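You operate a simulated robot arm through the tools that you are given. There is no shell and no other tool.

You are at the controls of a simulated robot arm. One attempt, no reset.

## Task
Put things in order on the perforated top. At the end: the grey end cap is on the silver two-dot thick plate; the orange pin stands where the white fluted bung stood; the blue stop stands where the grey end cap stood; the white fluted bung stands where the blue stop stood; whatever was shut is shut again. Leave all else as you found it, and nothing knocked over.

The check looks at the end state, three seconds after you hand in, the way a careful person would. Anything else that was tipped, shoved, dropped, spilled or broken makes it a failure. A push-on lid holds only when it is set on centred and level and pressed home; a screw cap is set on level and turned clockwise until tight.

## Robot
A 6-joint arm with a two-finger parallel gripper, fixed in place. Base frame: the origin is at the foot of the arm, x ahead of it, y to its left, z up; the work surface is at about z = 0. Units: m, degrees, N and s.
With the tool pointing down near the work surface it reaches from about 0.18 to 0.46 m from the base axis. Its first joint turns from -70.0 to 70.0 degrees. Payload 1.9 kg.
Tool frame: the origin (TCP) lies between the finger pads and is the grasp point; the fingertips stand 0.023 m ahead of it; z points along the fingers, y is the line along which they close. The gripper opens to 0.094 m. The fingers are 0.038 m wide and 0.01 m thick; the gripper's body (0.054 by 0.096 m) begins 0.039 m behind the TCP.
Orientation is told as [roll, pitch, yaw] about the base's x, y, z axes, in that order, counted from this pose: with the fingers straight down and closing along the base's y, the tool's x points along the base's -x, its y along +y and its z along -z.

## Interface
- The arm moves only by the tool jog_arm. Its argument "deltas" is a list of rows, each a list of 7 numbers: the shift along the tool's x, y, z in units of 100 mm (1.0 is 100 mm), then the turn, a rotation vector about the tool's x, y, z in units of 60 degrees (1.0 is 60 degrees), then the gripper command, from -1 (shut) to 1 (fully open), values between in proportion. In form: [[dx, dy, dz, ax, ay, az, hand], ...]. A call has 1 to 20 rows; each row is the pose to reach, as a shift and turn from the pose commanded when the call began, along the tool's axes at that moment. A call with a number of a shift or a turn outside -1 to 1 is refused whole. A row lasts 0.2 s, in which the tool goes at most 0.05 m and 8.6 degrees; a call with a longer step from one row to the next is refused whole, and so is a gripper value outside its range. Where a pose cannot be reached the arm comes as near as it can. A force on the tool above 40 N (or 10 N above the force at the start of the call, whichever is more), or a blocked arm, ends the call early, and 0.2 s more pass. The fingers move at their own pace (about 0.108 m/s each) and stop on an object; they squeeze with about 33 N. The grip force told is the motor's: it shows also when the fingers shut on nothing. Time passes only in rows, and 0.2 s behind the last, so rows that repeat a pose let the fingers close. The reply holds the time, the measured pose of the TCP, the force on the tool along the base axes, the opening and the grip force, in the units named above and with some noise, with the torque about the TCP (base axes, N m) and any sound that the robot's microphone picked up, and new pictures: "show" is both (left out), scene, wrist or none.
- Cameras (640 x 400 px; columns grow to the right, rows downward): "scene" is fixed at [0.0522, 0.3079, 0.4283]; the picture's right is [-0.82, -0.58, 0.00], its down [-0.32, 0.44, -0.84] and it looks along [0.48, -0.68, -0.55] (base axes); focal length 214 px, centre (320, 200). "wrist" rides on the gripper at [0.087, 0.016, -0.075] in the tool frame; the picture's right is [-0.18, 0.98, 0.00], its down [-0.58, -0.11, -0.81] and it looks along [-0.79, -0.15, 0.59] (tool axes); focal length 243 px, centre (320, 200). There is no depth. A picture from a camera that has moved, and an enlarged one, comes with that camera's place and axes in the base frame and with its lens.
- close_up(camera, box): a new picture of the part [left, top, right, bottom] of that camera's present view, enlarged. No time passes.
- hand_in(): hands the job in; it is judged then, once.

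Nothing tells you positions but the pictures and the camera data. Unless the task says otherwise, let go and move clear before handing in.

The tools are called as name(argument=value, ...) on one line, values as JSON. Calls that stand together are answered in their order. jog_arm: Moves the arm, as the interface text tells. Its arguments: {"type":"object","properties":{"deltas":{"type":"array"},"show":{"type":"string","enum":["both","scene","wrist","none"]}},"required":["deltas"]} The other tools are called the same way: close_up (camera, box) takes an enlarged picture of a part of a camera's view; hand_in () hands the job in.

At the start:

```text
time: 0.0
tcp_pos: [0.2639, -0.0794, 0.3474]
orientation: [0.1, 0.0, 0.0]
contact_force: [-0.5, -0.3, 0.1]
torque: [0.0, 0.02, 0.03]
grip_width: 0.0939
finger_force: 0.0
```

scene: 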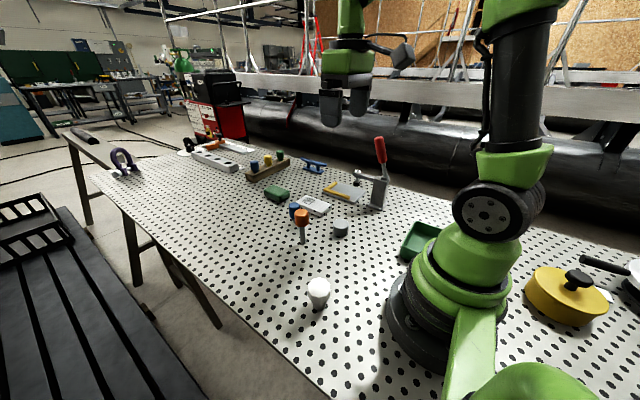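
wrist: 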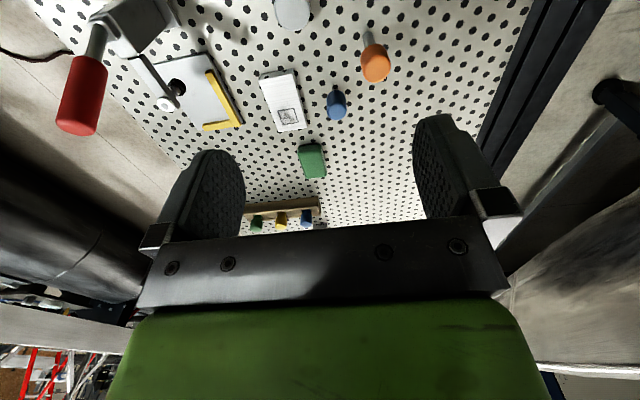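

I see a perforated table with an orange pin, a blue stop, a grey cap, a white bung, a toggle clamp holding a plate, and other items. I'll take close-ups to identify each object before moving.

close_up(camera="scene", box=[240, 130, 440, 255])

close_up(camera="wrist", box=[40, 0, 440, 250])

close_up(camera="scene", box=[260, 220, 420, 320])

close_up(camera="scene", box=[90, 110, 290, 235])

close_up(camera="scene", box=[440, 200, 640, 325])

```text
3.20 times, centred on (340, 192) of scene
camera zoom: at [0.0522, 0.3079, 0.4283], right [-0.82, -0.58, 0.0], down [-0.32, 0.44, -0.84], along [0.48, -0.68, -0.55], focal length 686 px, centre (256, 224)
```

zoom: 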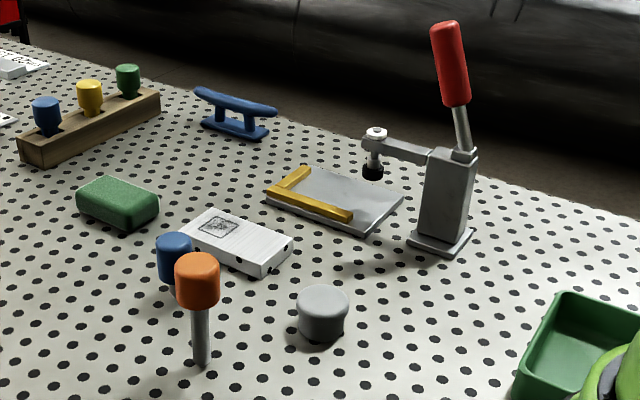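

```text
1.60 times, centred on (240, 125) of wrist
camera zoom: at [0.1775, -0.0636, 0.4228], right [0.18, 0.98, 0.0], down [0.58, -0.11, 0.81], along [0.79, -0.15, -0.59], focal length 388 px, centre (448, 320)
```

zoom: 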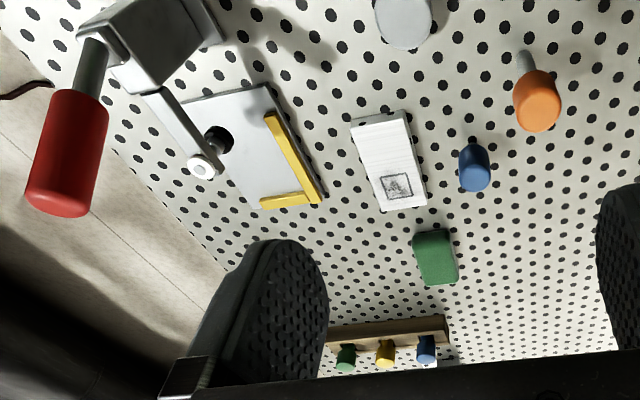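

```text
4.00 times, centred on (340, 270) of scene
camera zoom: at [0.0522, 0.3079, 0.4283], right [-0.82, -0.58, 0.0], down [-0.32, 0.44, -0.84], along [0.48, -0.68, -0.55], focal length 858 px, centre (240, -80)
```

zoom: 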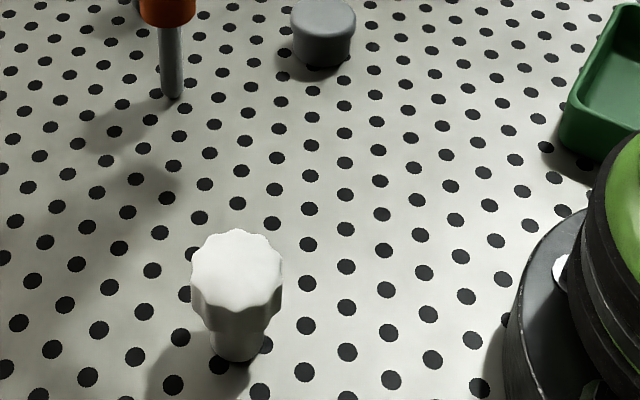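

```text
3.20 times, centred on (190, 172) of scene
camera zoom: at [0.0522, 0.3079, 0.4283], right [-0.82, -0.58, 0.0], down [-0.32, 0.44, -0.84], along [0.48, -0.68, -0.55], focal length 686 px, centre (736, 288)
```

zoom: 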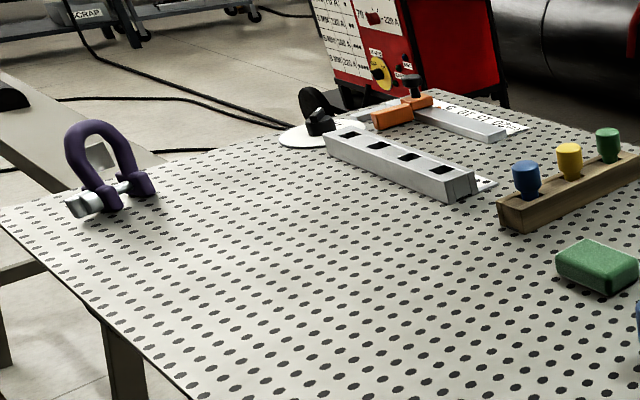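

```text
3.20 times, centred on (540, 262) of scene
camera zoom: at [0.0522, 0.3079, 0.4283], right [-0.82, -0.58, 0.0], down [-0.32, 0.44, -0.84], along [0.48, -0.68, -0.55], focal length 686 px, centre (-384, 0)
```

zoom: 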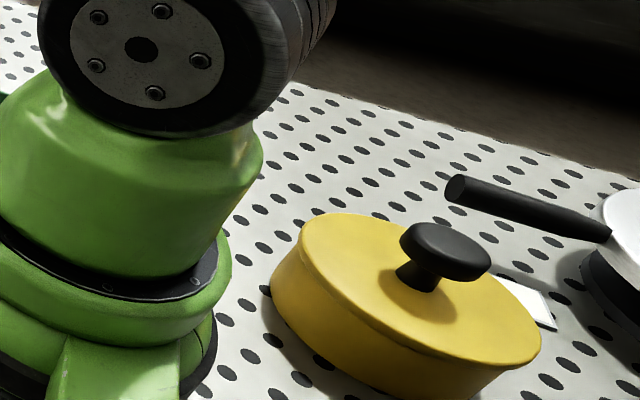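

The key objects are roughly located: bung near (0.19, 0.11), orange pin near (0.33, -0.02), grey cap near (0.27, -0.10), blue stop near (0.43, -0.08). I haven't spotted the two-dot silver plate yet, so I'll look more closely.

close_up(camera="scene", box=[280, 180, 360, 230])

close_up(camera="wrist", box=[230, 50, 390, 150])

close_up(camera="scene", box=[310, 160, 420, 229])

close_up(camera="scene", box=[380, 210, 460, 260])

close_up(camera="wrist", box=[110, 30, 270, 130])

```text
8.00 times, centred on (320, 205) of scene
camera zoom: at [0.0522, 0.3079, 0.4283], right [-0.82, -0.58, 0.0], down [-0.32, 0.44, -0.84], along [0.48, -0.68, -0.55], focal length 1716 px, centre (320, 160)
```

zoom: 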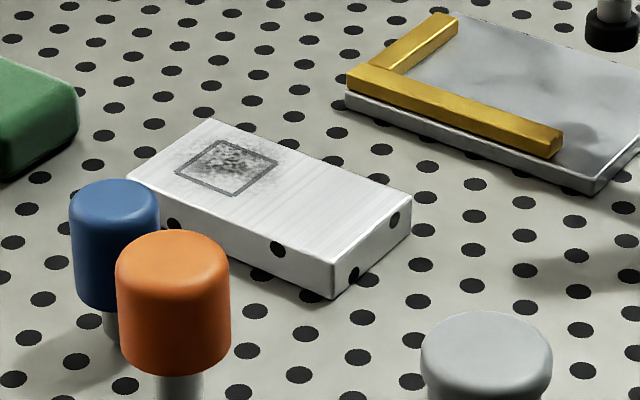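

```text
4.00 times, centred on (310, 100) of wrist
camera zoom: at [0.1775, -0.0636, 0.4228], right [0.18, 0.98, 0.0], down [0.58, -0.11, 0.81], along [0.79, -0.15, -0.59], focal length 970 px, centre (360, 600)
```

zoom: 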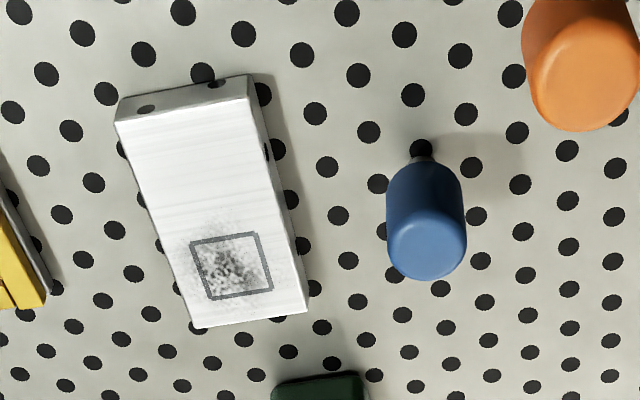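

```text
5.80 times, centred on (365, 194) of scene
camera zoom: at [0.0522, 0.3079, 0.4283], right [-0.82, -0.58, 0.0], down [-0.32, 0.44, -0.84], along [0.48, -0.68, -0.55], focal length 1243 px, centre (59, 232)
```

zoom: 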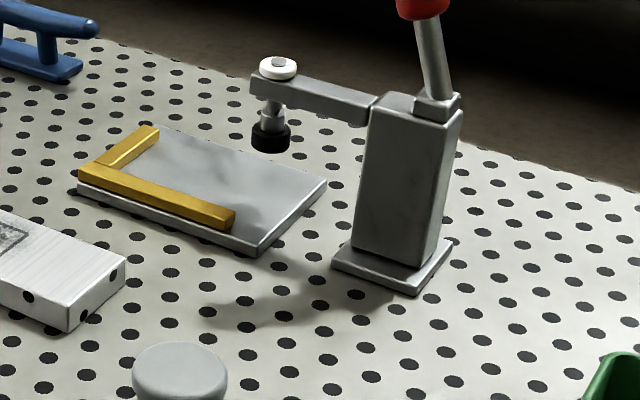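

```text
8.00 times, centred on (420, 235) of scene
camera zoom: at [0.0522, 0.3079, 0.4283], right [-0.82, -0.58, 0.0], down [-0.32, 0.44, -0.84], along [0.48, -0.68, -0.55], focal length 1716 px, centre (-480, -80)
```

zoom: 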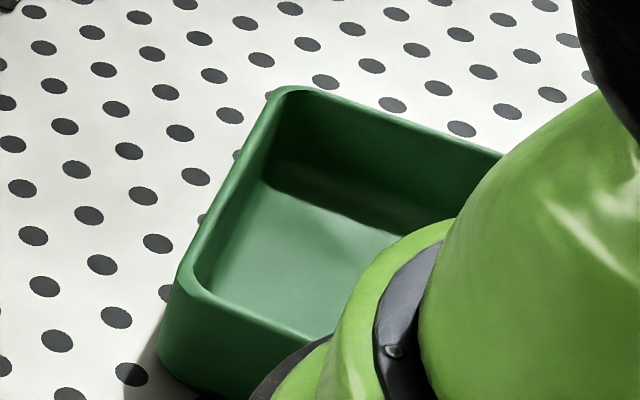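

```text
4.00 times, centred on (190, 80) of wrist
camera zoom: at [0.1775, -0.0636, 0.4228], right [0.18, 0.98, 0.0], down [0.58, -0.11, 0.81], along [0.79, -0.15, -0.59], focal length 970 px, centre (840, 680)
```

zoom: 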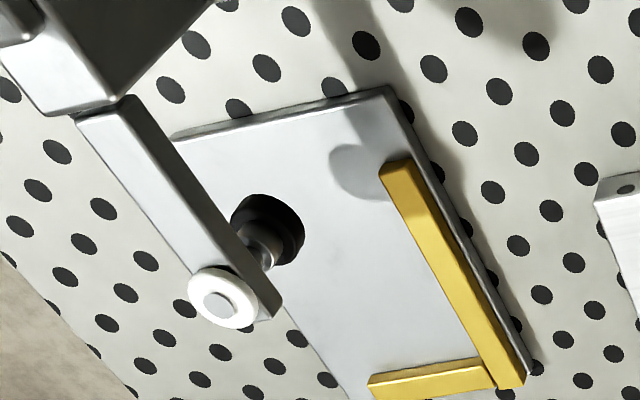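

The white, brushed block with two dots on its sides, at about x 0.37–0.48 and y -0.21 to -0.15, looks like the two-dot thick plate. I'll lower the arm toward the grey cap for closer wrist views that will tighten up these positions.

jog_arm(deltas=[[0, -0.1, 0.3, 0, 0, 0, 1], [0, -0.2, 0.6, 0, 0, 0, 1], [0, -0.3, 0.85, 0, 0, 0, 1], [0, -0.4, 1.0, 0, 0, 0, 1], [0, -0.4, 1.0, 0, 0, 0, 1]], show="both")

```text
time: 1.2
tcp_pos: [0.2623, -0.1197, 0.2489]
orientation: [0.0, -0.1, 0.0]
contact_force: [0.5, 0.1, 0.4]
torque: [0.0, 0.01, 0.0]
grip_width: 0.0941
finger_force: 0.1
camera wrist: at [0.1764, -0.104, 0.3221], right [0.18, 0.98, 0.0], down [0.58, -0.11, 0.81], along [0.79, -0.15, -0.59], focal length 243 px, centre (320, 200)
```

scene: 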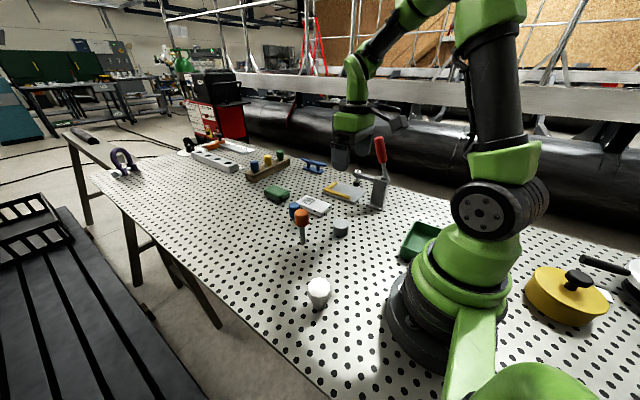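
wrist: 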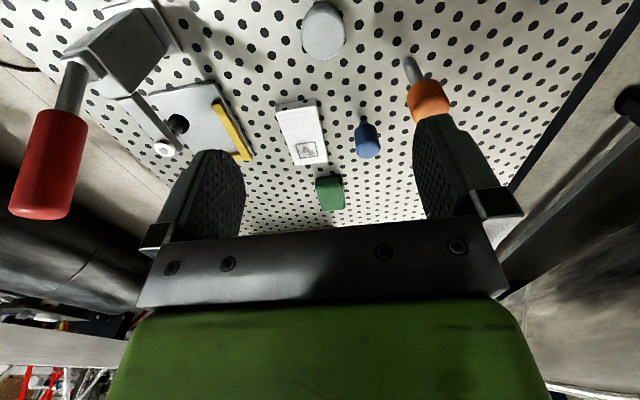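

The wrist camera sees everything clearly from here. I'll zoom in on each object to measure it.

close_up(camera="wrist", box=[270, 0, 370, 62])

close_up(camera="wrist", box=[260, 80, 400, 167])

close_up(camera="wrist", box=[380, 40, 480, 102])

```text
6.40 times, centred on (320, 31) of wrist
camera zoom: at [0.1764, -0.104, 0.3221], right [0.18, 0.98, 0.0], down [0.58, -0.11, 0.81], along [0.79, -0.15, -0.59], focal length 1553 px, centre (320, 1282)
```

zoom: 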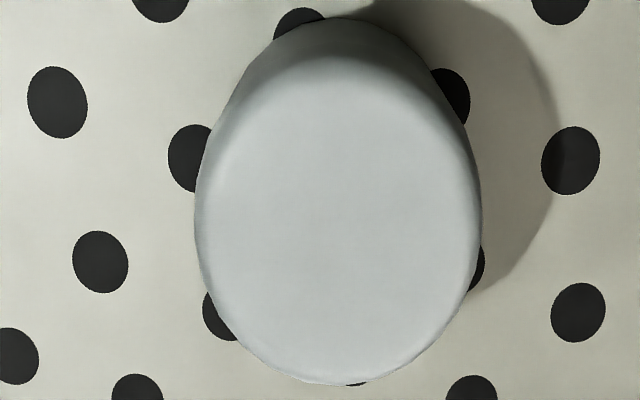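

```text
4.57 times, centred on (330, 124) of wrist
camera zoom: at [0.1764, -0.104, 0.3221], right [0.18, 0.98, 0.0], down [0.58, -0.11, 0.81], along [0.79, -0.15, -0.59], focal length 1109 px, centre (274, 550)
```

zoom: 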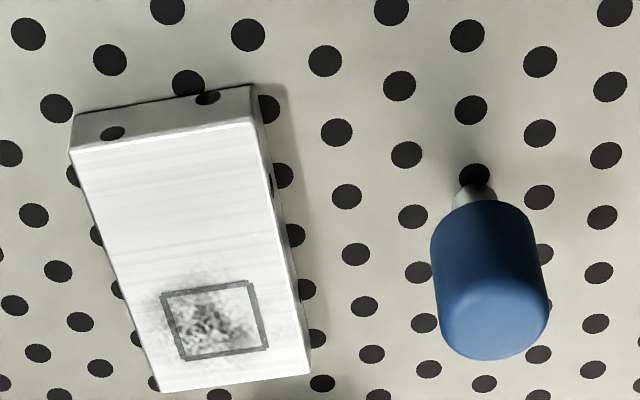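

```text
6.40 times, centred on (430, 71) of wrist
camera zoom: at [0.1764, -0.104, 0.3221], right [0.18, 0.98, 0.0], down [0.58, -0.11, 0.81], along [0.79, -0.15, -0.59], focal length 1553 px, centre (-384, 1026)
```

zoom: 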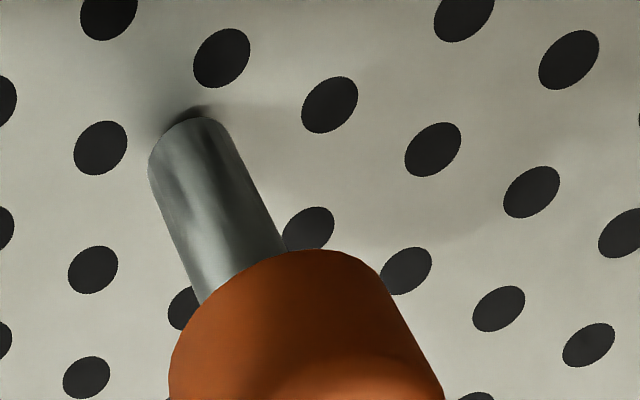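

The grey cap is at about (0.280, -0.120), 34 mm tall and about 45 mm across. The plate does carry two dots on its faces and is about 18 mm high. I'll go down over the cap and check alignment.

jog_arm(deltas=[[-0.08, 0, 0.35, 0, 0, 0, 1], [-0.16, 0, 0.7, 0, 0, 0, 1], [-0.16, 0, 1.0, 0, 0, 0, 1], [-0.16, 0, 1.0, 0, 0, 0, 1]], show="both")

```text
time: 2.2
tcp_pos: [0.2822, -0.1185, 0.1519]
orientation: [0.0, 0.0, 0.0]
contact_force: [0.0, 0.6, -0.2]
torque: [0.02, -0.02, 0.02]
grip_width: 0.0938
finger_force: 0.0
camera wrist: at [0.1953, -0.1031, 0.2249], right [0.18, 0.98, 0.0], down [0.58, -0.11, 0.81], along [0.79, -0.15, -0.59], focal length 243 px, centre (320, 200)
```

scene: 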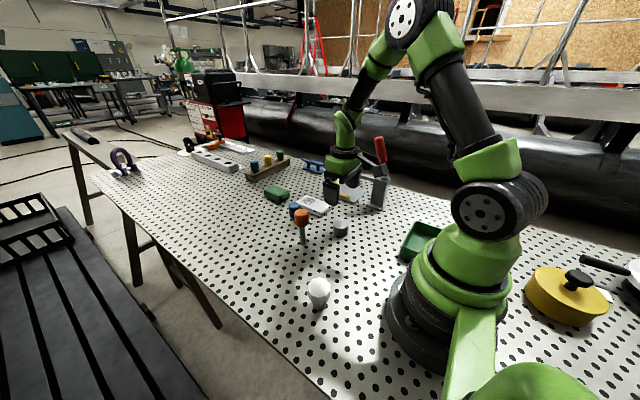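
wrist: 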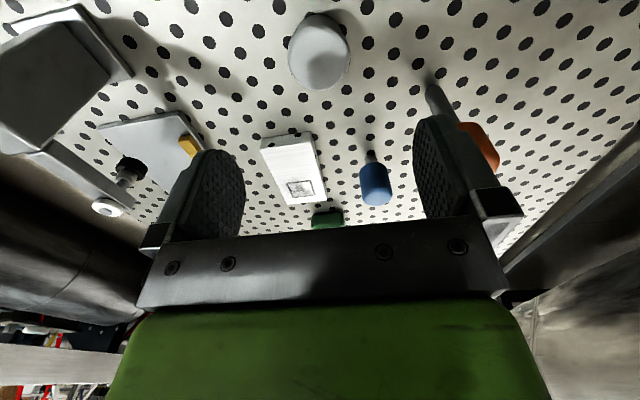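

The cap sits between the open fingers along y. One zoom to refine its centre before going down.

close_up(camera="wrist", box=[260, 0, 388, 80])

close_up(camera="wrist", box=[240, 120, 400, 220])

```text
5.00 times, centred on (324, 40) of wrist
camera zoom: at [0.1953, -0.1031, 0.2249], right [0.18, 0.98, 0.0], down [0.58, -0.11, 0.81], along [0.79, -0.15, -0.59], focal length 1213 px, centre (300, 1000)
```

zoom: 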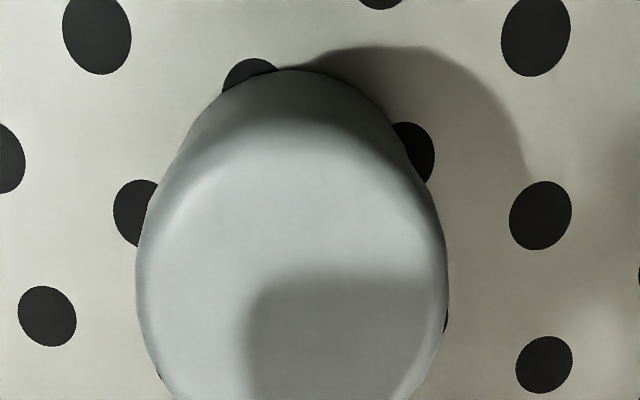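

```text
4.00 times, centred on (320, 170) of wrist
camera zoom: at [0.1953, -0.1031, 0.2249], right [0.18, 0.98, 0.0], down [0.58, -0.11, 0.81], along [0.79, -0.15, -0.59], focal length 970 px, centre (320, 320)
```

zoom: 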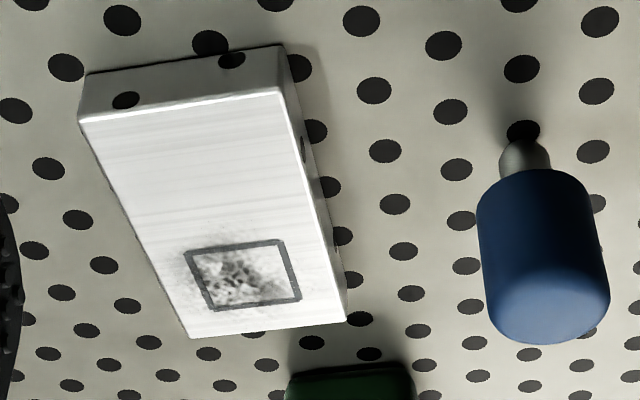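

The cap centre is confirmed at about (0.279, -0.1195), right under the tool. I'm descending around it.

jog_arm(deltas=[[0, 0, 0.35, 0, 0, 0, 1], [0, 0, 0.7, 0, 0, 0, 1], [0, 0, 1.0, 0, 0, 0, 1], [0, 0, 1.0, 0, 0, 0, 1], [0, 0, 1.0, 0, 0, 0, 1]], show="both")

```text
time: 3.4
tcp_pos: [0.2802, -0.1189, 0.0505]
orientation: [0.0, 0.0, 0.0]
contact_force: [-0.7, 0.1, -0.6]
torque: [-0.01, 0.02, 0.0]
grip_width: 0.094
finger_force: 0.1
camera wrist: at [0.1932, -0.1036, 0.1227], right [0.18, 0.98, 0.0], down [0.58, -0.11, 0.81], along [0.79, -0.15, -0.59], focal length 243 px, centre (320, 200)
```

scene: 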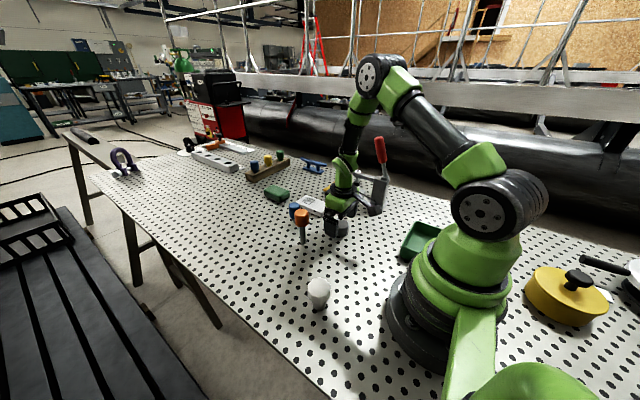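
wrist: 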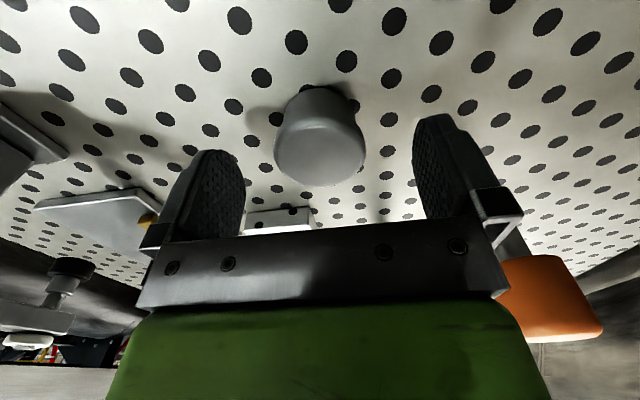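

The cap is centred between the fingers and nothing else is close. I'm going down the last 19 mm and closing gently.

jog_arm(deltas=[[0, 0, 0.1, 0, 0, 0, 1], [0, 0, 0.19, 0, 0, 0, 1], [0, 0, 0.19, 0, 0, 0, 1], [0, 0, 0.19, 0, 0, 0, 0.3], [0, 0, 0.19, 0, 0, 0, 0.0], [0, 0, 0.19, 0, 0, 0, -1], [0, 0, 0.19, 0, 0, 0, -1], [0, 0, 0.19, 0, 0, 0, -1]], show="both")

```text
time: 5.2
tcp_pos: [0.2811, -0.1191, 0.031]
orientation: [0.0, 0.0, -0.1]
contact_force: [-0.3, 0.2, -0.1]
torque: [-0.02, -0.01, 0.02]
grip_width: 0.0459
finger_force: 33.5
camera wrist: at [0.1933, -0.1033, 0.1045], right [0.18, 0.98, 0.0], down [0.58, -0.11, 0.81], along [0.79, -0.15, -0.59], focal length 243 px, centre (320, 200)
```

scene: 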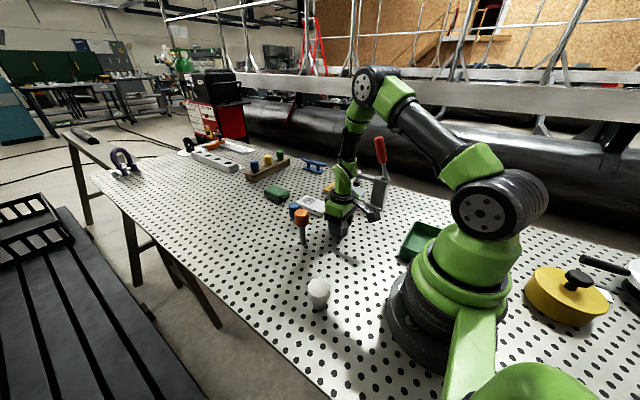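
wrist: 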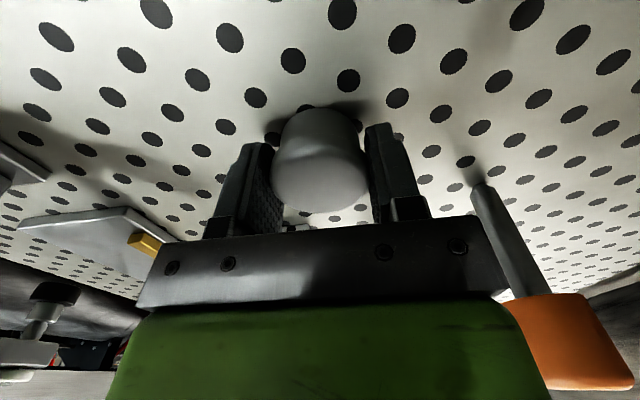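

The cap is gripped (46 mm opening, solid force). I'll lift straight up and then carry it over the near part of the two-dot plate.

jog_arm(deltas=[[0, 0, -0.1, 0, 0, 0, -1], [0, 0, -0.3, 0, 0, 0, -1], [0, 0, -0.55, 0, 0, 0, -1], [0, 0, -0.8, 0, 0, 0, -1], [-0.2, -0.1, -0.9, 0, 0, 0, -1], [-0.45, -0.22, -0.9, 0, 0, 0, -1], [-0.7, -0.34, -0.9, 0, 0, 0, -1], [-0.95, -0.44, -0.9, 0, 0, 0, -1], [-1.0, -0.5, -0.9, 0, 0, 0, -1], [-1.0, -0.5, -0.9, 0, 0, 0, -1]], show="both")

```text
time: 7.4
tcp_pos: [0.3814, -0.1704, 0.1197]
orientation: [0.1, 0.0, 0.1]
contact_force: [0.1, -0.4, -0.4]
torque: [0.02, 0.0, -0.03]
grip_width: 0.0
finger_force: 32.9
camera wrist: at [0.2949, -0.1543, 0.1939], right [0.18, 0.98, 0.0], down [0.58, -0.11, 0.81], along [0.79, -0.15, -0.59], focal length 243 px, centre (320, 200)
```

scene: 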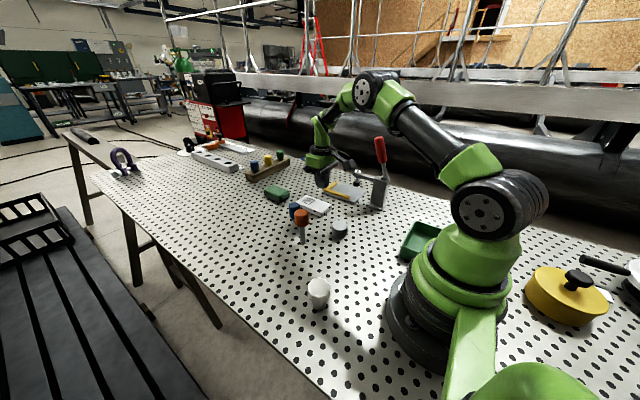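
wrist: 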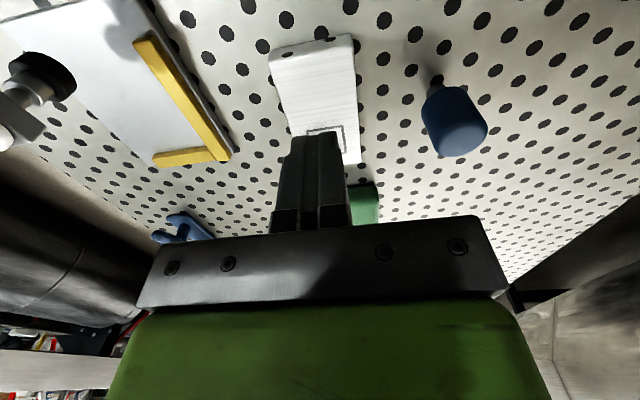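

The fingers closed on nothing: the cap slipped out during the lift. I'll look at where it is and whether it's upright before doing anything else.

close_up(camera="scene", box=[290, 195, 390, 257])

close_up(camera="scene", box=[240, 130, 440, 255])

```text
6.40 times, centred on (340, 226) of scene
camera zoom: at [0.0522, 0.3079, 0.4283], right [-0.82, -0.58, 0.0], down [-0.32, 0.44, -0.84], along [0.48, -0.68, -0.55], focal length 1373 px, centre (192, 34)
```

zoom: 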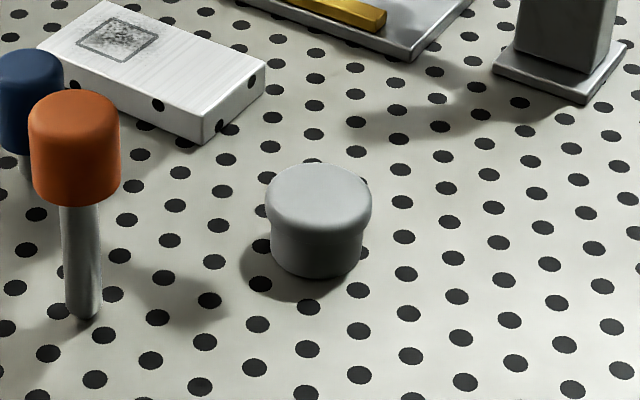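

```text
3.20 times, centred on (340, 192) of scene
camera zoom: at [0.0522, 0.3079, 0.4283], right [-0.82, -0.58, 0.0], down [-0.32, 0.44, -0.84], along [0.48, -0.68, -0.55], focal length 686 px, centre (256, 224)
```

zoom: 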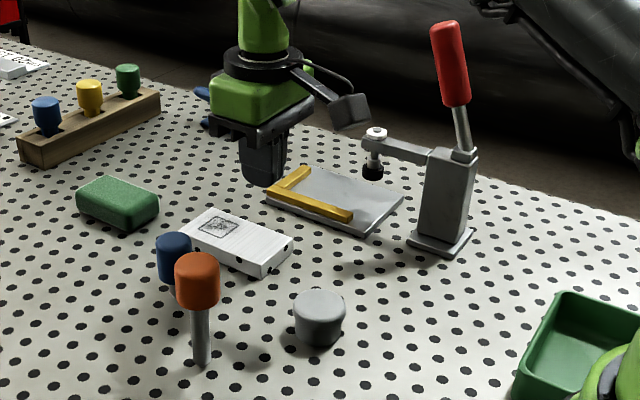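

The cap is upright, about 5 mm from where it stood. It slipped straight away, so it's slippery or heavy. I'll return above it, look again, then retry with a deeper grip and a slow lift.

jog_arm(deltas=[[0.2, 0.1, 0, 0, 0, 0, -1], [0.45, 0.23, 0, 0, 0, 0, 0], [0.7, 0.36, 0, 0, 0, 0, 1], [0.9, 0.47, 0, 0, 0, 0, 1], [1.0, 0.52, 0, 0, 0, 0, 1], [1.0, 0.52, 0, 0, 0, 0, 1]], show="wrist")

close_up(camera="wrist", box=[240, 20, 400, 120])

```text
time: 8.8
tcp_pos: [0.28, -0.1171, 0.1205]
orientation: [-0.1, 0.0, 0.0]
contact_force: [-0.4, 0.4, 0.3]
torque: [0.02, -0.02, 0.0]
grip_width: 0.094
finger_force: 0.0
camera wrist: at [0.1934, -0.1016, 0.1942], right [0.18, 0.98, 0.0], down [0.58, -0.11, 0.81], along [0.79, -0.15, -0.59], focal length 243 px, centre (320, 200)
```

wrist: 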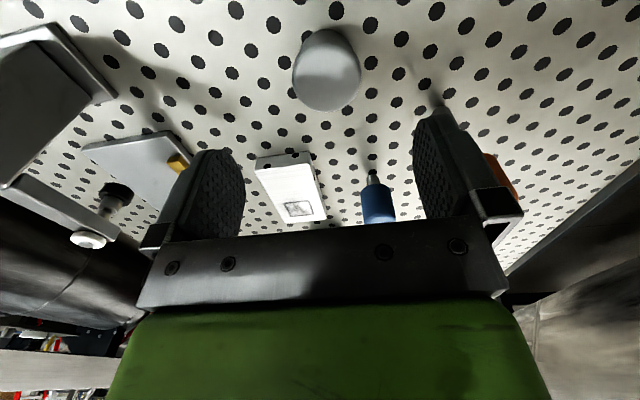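

```text
4.00 times, centred on (320, 70) of wrist
camera zoom: at [0.1934, -0.1016, 0.1942], right [0.18, 0.98, 0.0], down [0.58, -0.11, 0.81], along [0.79, -0.15, -0.59], focal length 970 px, centre (320, 720)
```

zoom: 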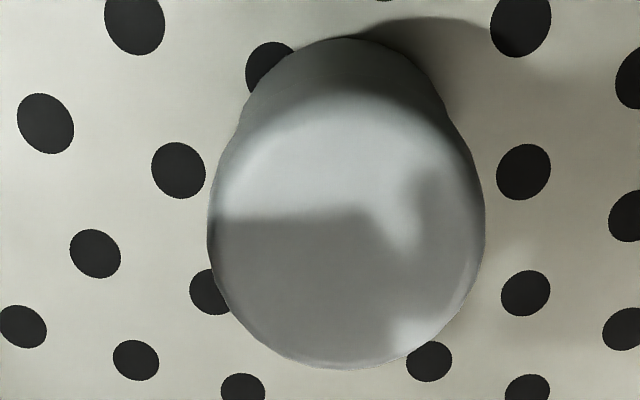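

The cap is now at about (0.279, -0.1125), upright. I'll align, go down slightly deeper and grip again, then test with a tiny slow lift.

jog_arm(deltas=[[0, 0.046, 0.3, 0, 0, 0, 1], [0, 0.046, 0.6, 0, 0, 0, 1], [0, 0.046, 0.85, 0, 0, 0, 1], [0, 0.046, 0.95, 0, 0, 0, 1], [0, 0.046, 0.95, 0, 0, 0, 1], [0, 0.046, 0.95, 0, 0, 0, 0.3], [0, 0.046, 0.95, 0, 0, 0, 0.0], [0, 0.046, 0.95, 0, 0, 0, -1], [0, 0.046, 0.95, 0, 0, 0, -1], [0, 0.046, 0.95, 0, 0, 0, -1]], show="both")

close_up(camera="scene", box=[290, 180, 390, 242])

```text
time: 11.0
tcp_pos: [0.2795, -0.1115, 0.0254]
orientation: [0.0, 0.0, 0.0]
contact_force: [-0.5, -0.8, -0.8]
torque: [-0.01, 0.01, 0.01]
grip_width: 0.0456
finger_force: 33.3
camera wrist: at [0.193, -0.0964, 0.0988], right [0.18, 0.98, 0.0], down [0.58, -0.11, 0.81], along [0.79, -0.15, -0.59], focal length 243 px, centre (320, 200)
```

scene: 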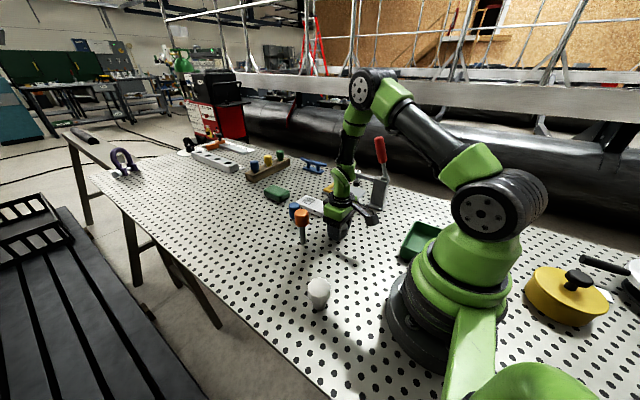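
wrist: 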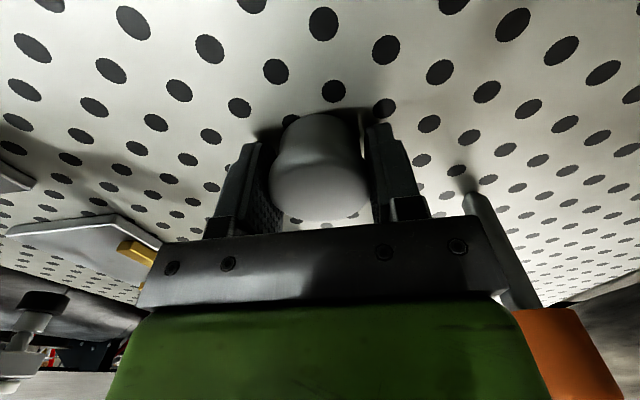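

```text
6.40 times, centred on (340, 211) of scene
camera zoom: at [0.0522, 0.3079, 0.4283], right [-0.82, -0.58, 0.0], down [-0.32, 0.44, -0.84], along [0.48, -0.68, -0.55], focal length 1373 px, centre (192, 130)
```

zoom: 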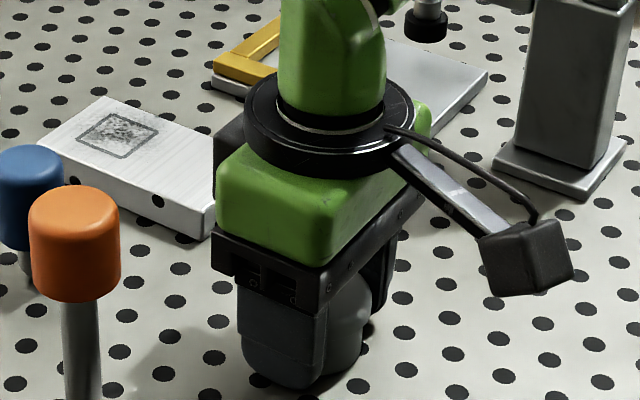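

Gripped again at 45.6 mm. I'll lift very slowly, about 12 mm in small steps, and check whether the cap comes along.

jog_arm(deltas=[[0, 0, -0.01, 0, 0, 0, -1], [0, 0, -0.02, 0, 0, 0, -1], [0, 0, -0.03, 0, 0, 0, -1], [0, 0, -0.04, 0, 0, 0, -1], [0, 0, -0.05, 0, 0, 0, -1], [0, 0, -0.06, 0, 0, 0, -1]], show="wrist")

```text
time: 12.4
tcp_pos: [0.2807, -0.112, 0.0298]
orientation: [-0.1, 0.0, 0.0]
contact_force: [-0.4, -0.3, 0.0]
torque: [-0.01, -0.01, -0.01]
grip_width: 0.0459
finger_force: 32.4
camera wrist: at [0.1937, -0.0967, 0.1051], right [0.18, 0.98, 0.0], down [0.58, -0.11, 0.81], along [0.79, -0.15, -0.59], focal length 243 px, centre (320, 200)
```

wrist: 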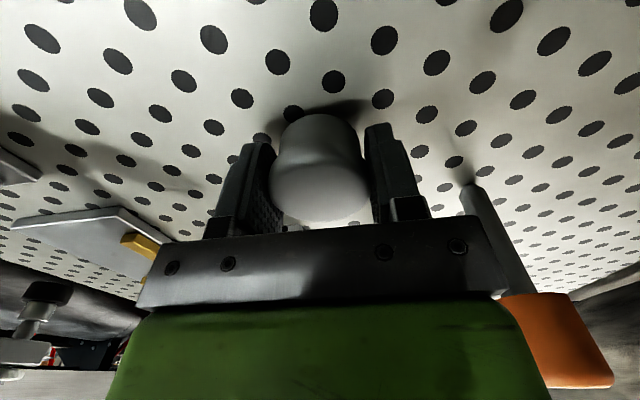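

The cap kept its place in the fingers while the table dropped away, so it's being carried this time. I'll keep lifting slowly.

jog_arm(deltas=[[0, 0, -0.02, 0, 0, 0, -1], [0, 0, -0.04, 0, 0, 0, -1], [0, 0, -0.06, 0, 0, 0, -1], [0, 0, -0.08, 0, 0, 0, -1], [0, 0, -0.1, 0, 0, 0, -1], [0, 0, -0.12, 0, 0, 0, -1], [0, 0, -0.14, 0, 0, 0, -1], [0, 0, -0.16, 0, 0, 0, -1]], show="wrist")

```text
time: 14.2
tcp_pos: [0.281, -0.1122, 0.0466]
orientation: [0.0, 0.0, 0.0]
contact_force: [0.0, 0.2, -0.2]
torque: [0.01, -0.04, 0.01]
grip_width: 0.0455
finger_force: 33.3
camera wrist: at [0.1937, -0.0967, 0.1202], right [0.18, 0.98, 0.0], down [0.58, -0.11, 0.81], along [0.79, -0.15, -0.59], focal length 243 px, centre (320, 200)
```

wrist: 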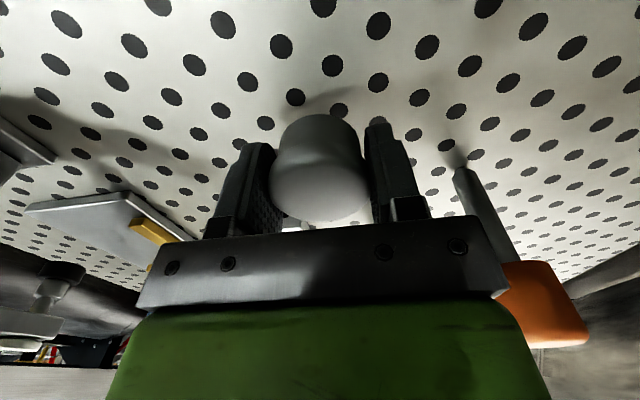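

It's held well at 22 mm of lift. I'll raise it a bit more and carry it slowly toward the plate, checking on the way.

jog_arm(deltas=[[0, 0, -0.03, 0, 0, 0, -1], [0, 0, -0.08, 0, 0, 0, -1], [0, 0, -0.14, 0, 0, 0, -1], [0, 0, -0.2, 0, 0, 0, -1], [0, 0, -0.26, 0, 0, 0, -1], [0, 0, -0.3, 0, 0, 0, -1], [-0.03, -0.015, -0.3, 0, 0, 0, -1], [-0.1, -0.05, -0.3, 0, 0, 0, -1], [-0.2, -0.1, -0.3, 0, 0, 0, -1], [-0.3, -0.155, -0.3, 0, 0, 0, -1], [-0.4, -0.205, -0.3, 0, 0, 0, -1], [-0.5, -0.256, -0.3, 0, 0, 0, -1], [-0.6, -0.307, -0.3, 0, 0, 0, -1], [-0.7, -0.36, -0.3, 0, 0, 0, -1], [-0.8, -0.41, -0.3, 0, 0, 0, -1], [-0.9, -0.46, -0.3, 0, 0, 0, -1], [-0.97, -0.5, -0.3, 0, 0, 0, -1], [-1.0, -0.512, -0.3, 0, 0, 0, -1]], show="both")

```text
time: 18.0
tcp_pos: [0.38, -0.163, 0.0757]
orientation: [0.0, -0.1, -0.1]
contact_force: [0.0, -0.4, 0.0]
torque: [-0.01, -0.05, -0.01]
grip_width: 0.0457
finger_force: 33.2
camera wrist: at [0.2937, -0.1479, 0.1505], right [0.18, 0.98, 0.0], down [0.58, -0.11, 0.81], along [0.79, -0.15, -0.59], focal length 243 px, centre (320, 200)
```

scene: 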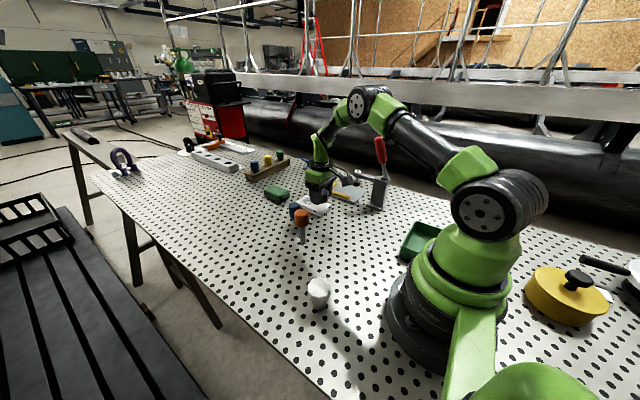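
wrist: 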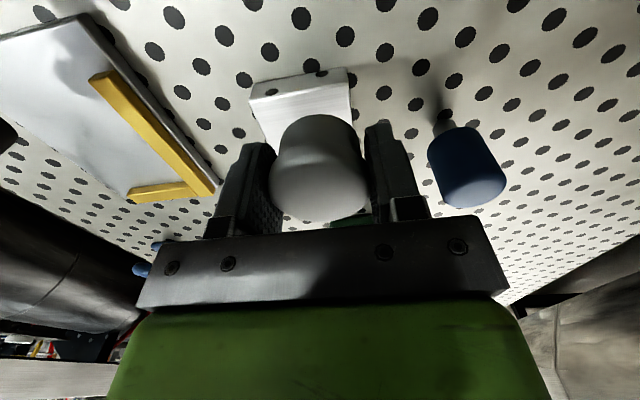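

The cap is still firmly held and the plate edge is visible just ahead. I'll zoom in for a precise plate outline before placing.

close_up(camera="wrist", box=[230, 50, 390, 150])

close_up(camera="scene", box=[280, 170, 360, 220])

```text
4.00 times, centred on (310, 100) of wrist
camera zoom: at [0.2937, -0.1479, 0.1505], right [0.18, 0.98, 0.0], down [0.58, -0.11, 0.81], along [0.79, -0.15, -0.59], focal length 970 px, centre (360, 600)
```

zoom: 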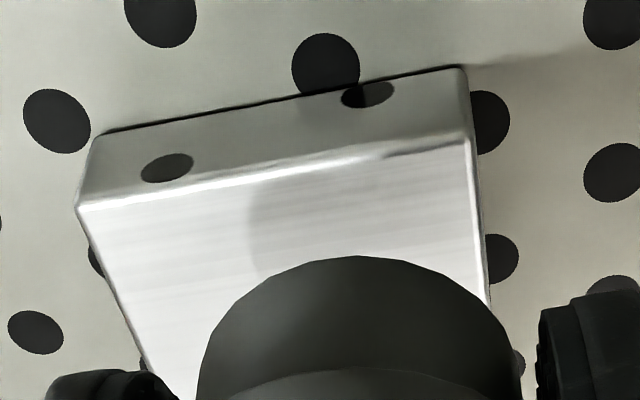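

```text
8.00 times, centred on (320, 195) of scene
camera zoom: at [0.0522, 0.3079, 0.4283], right [-0.82, -0.58, 0.0], down [-0.32, 0.44, -0.84], along [0.48, -0.68, -0.55], focal length 1716 px, centre (320, 240)
```

zoom: 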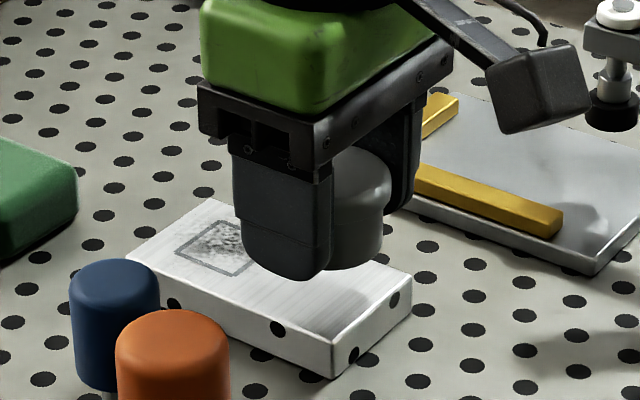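

The plate's near edge is at x≈0.367, it spans y -0.204 to -0.146, and it is 18 mm high, with two pips on each face. I'll set the cap down at about (0.405, -0.1755), clear of the square mark.

jog_arm(deltas=[[-0.05, -0.02, 0, 0, 0, 0, -1], [-0.12, -0.055, 0, 0, 0, 0, -1], [-0.2, -0.09, 0, 0, 0, 0, -1], [-0.25, -0.115, 0, 0, 0, 0, -1], [-0.25, -0.115, 0.05, 0, 0, 0, -1], [-0.25, -0.115, 0.12, 0, 0, 0, -1], [-0.25, -0.115, 0.19, 0, 0, 0, -1], [-0.25, -0.115, 0.25, 0, 0, 0, -1], [-0.25, -0.115, 0.3, 0, 0, 0, -1], [-0.25, -0.115, 0.3, 0, 0, 0, -1]], show="both")

close_up(camera="scene", box=[280, 170, 360, 220])

```text
time: 20.2
tcp_pos: [0.4055, -0.1747, 0.0473]
orientation: [-0.1, 0.1, 0.0]
contact_force: [0.0, -0.2, -0.3]
torque: [-0.01, -0.01, 0.0]
grip_width: 0.0456
finger_force: 32.8
camera wrist: at [0.3191, -0.159, 0.1212], right [0.18, 0.98, 0.0], down [0.58, -0.11, 0.81], along [0.79, -0.15, -0.59], focal length 243 px, centre (320, 200)
```

scene: 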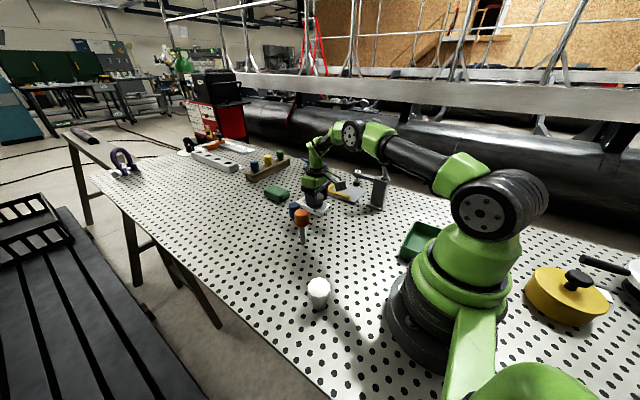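
wrist: 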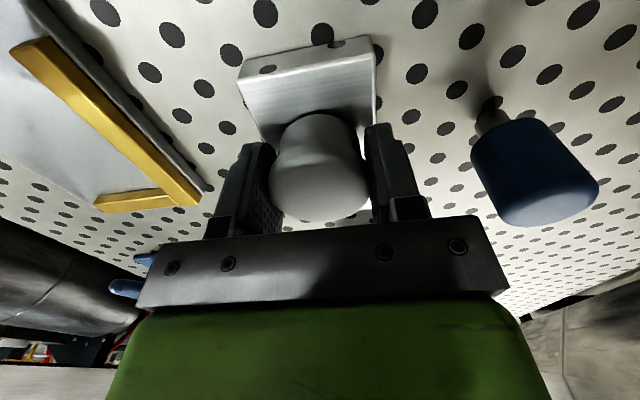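

```text
8.00 times, centred on (320, 195) of scene
camera zoom: at [0.0522, 0.3079, 0.4283], right [-0.82, -0.58, 0.0], down [-0.32, 0.44, -0.84], along [0.48, -0.68, -0.55], focal length 1716 px, centre (320, 240)
```

zoom: 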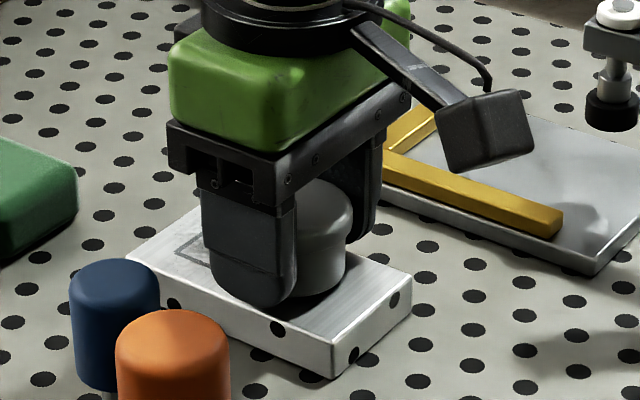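

The cap is about 4 mm above the plate and well inside its outline. I'm lowering in small steps until light contact.

jog_arm(deltas=[[0, 0, 0.01, 0, 0, 0, -1], [0, 0, 0.02, 0, 0, 0, -1], [0, 0, 0.03, 0, 0, 0, -1], [0, 0, 0.035, 0, 0, 0, -1], [0, 0, 0.035, 0, 0, 0, -1]], show="wrist")

```text
time: 21.4
tcp_pos: [0.4055, -0.1752, 0.045]
orientation: [0.0, -0.3, 0.0]
contact_force: [-4.5, 1.8, 21.5]
torque: [0.06, 0.2, -0.04]
grip_width: 0.0457
finger_force: 33.4
camera wrist: at [0.3189, -0.1595, 0.1182], right [0.18, 0.98, 0.0], down [0.58, -0.11, 0.81], along [0.79, -0.15, -0.59], focal length 243 px, centre (320, 200)
```

wrist: 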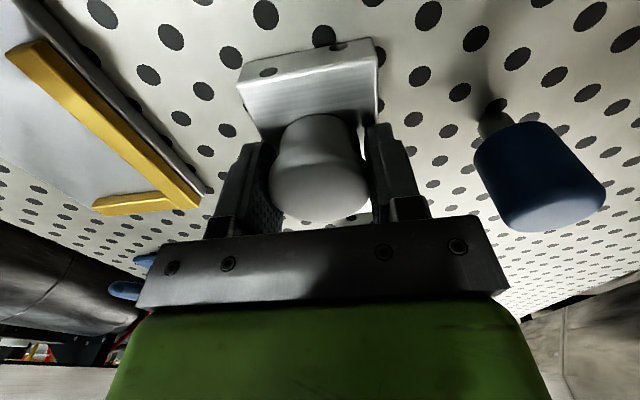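

Contact is made at about 20 N. I'll back off about 1 mm to unload it, then open the fingers.

jog_arm(deltas=[[0, 0, -0.006, 0, 0, 0, -1], [0, 0, -0.012, 0, 0, 0, -1], [0, 0, -0.012, 0, 0, 0, -1]], show="none")

```text
time: 22.2
tcp_pos: [0.4068, -0.1764, 0.0446]
orientation: [-0.1, 0.0, 0.0]
contact_force: [-1.1, 4.6, 20.6]
torque: [0.08, 0.12, -0.04]
grip_width: 0.0456
finger_force: 32.8
```

jog_arm(deltas=[[0, 0, -0.008, 0, 0, 0, -1], [0, 0, -0.012, 0, 0, 0, -1], [0, 0, -0.012, 0, 0, 0, -1]], show="none")

```text
time: 23.0
tcp_pos: [0.4043, -0.1746, 0.0443]
orientation: [0.0, 0.2, -0.1]
contact_force: [0.1, -0.8, 0.4]
torque: [0.01, 0.01, 0.0]
grip_width: 0.0459
finger_force: 33.2
```

The load is off, so the cap is resting on the plate or within a hair of it. I'm opening the fingers and looking.

jog_arm(deltas=[[0, 0, 0.003, 0, 0, 0, -1], [0, 0, 0.003, 0, 0, 0, 0.05], [0, 0, 0.003, 0, 0, 0, 0.15], [0, 0, 0.003, 0, 0, 0, 0.4], [0, 0, 0.003, 0, 0, 0, 0.5], [0, 0, 0.003, 0, 0, 0, 0.5]], show="both")

close_up(camera="scene", box=[280, 170, 360, 220])

```text
time: 24.4
tcp_pos: [0.4055, -0.1753, 0.0438]
orientation: [0.1, 0.1, -0.1]
contact_force: [-1.0, 0.0, 0.3]
torque: [0.0, -0.01, -0.03]
grip_width: 0.0707
finger_force: 0.0
camera wrist: at [0.3185, -0.1596, 0.1187], right [0.18, 0.98, 0.0], down [0.58, -0.11, 0.81], along [0.79, -0.15, -0.59], focal length 243 px, centre (320, 200)
```

scene: 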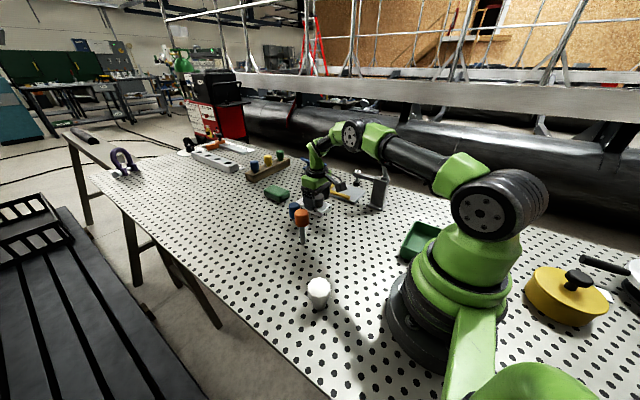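
wrist: 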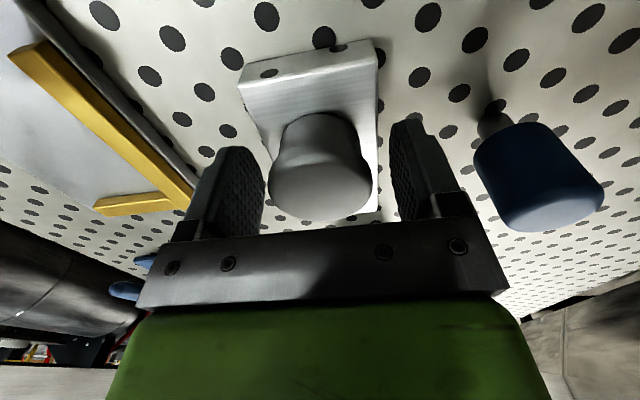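

```text
8.00 times, centred on (320, 195) of scene
camera zoom: at [0.0522, 0.3079, 0.4283], right [-0.82, -0.58, 0.0], down [-0.32, 0.44, -0.84], along [0.48, -0.68, -0.55], focal length 1716 px, centre (320, 240)
```

zoom: 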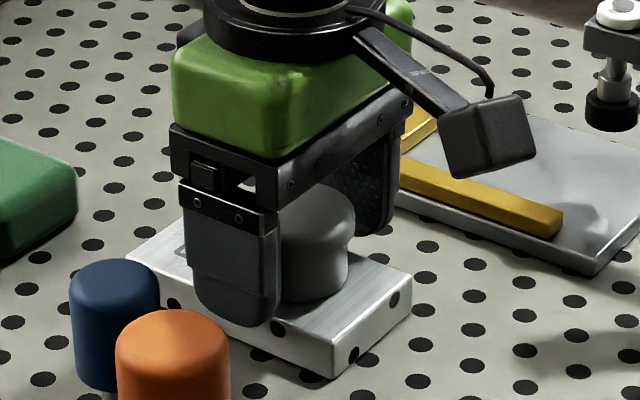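

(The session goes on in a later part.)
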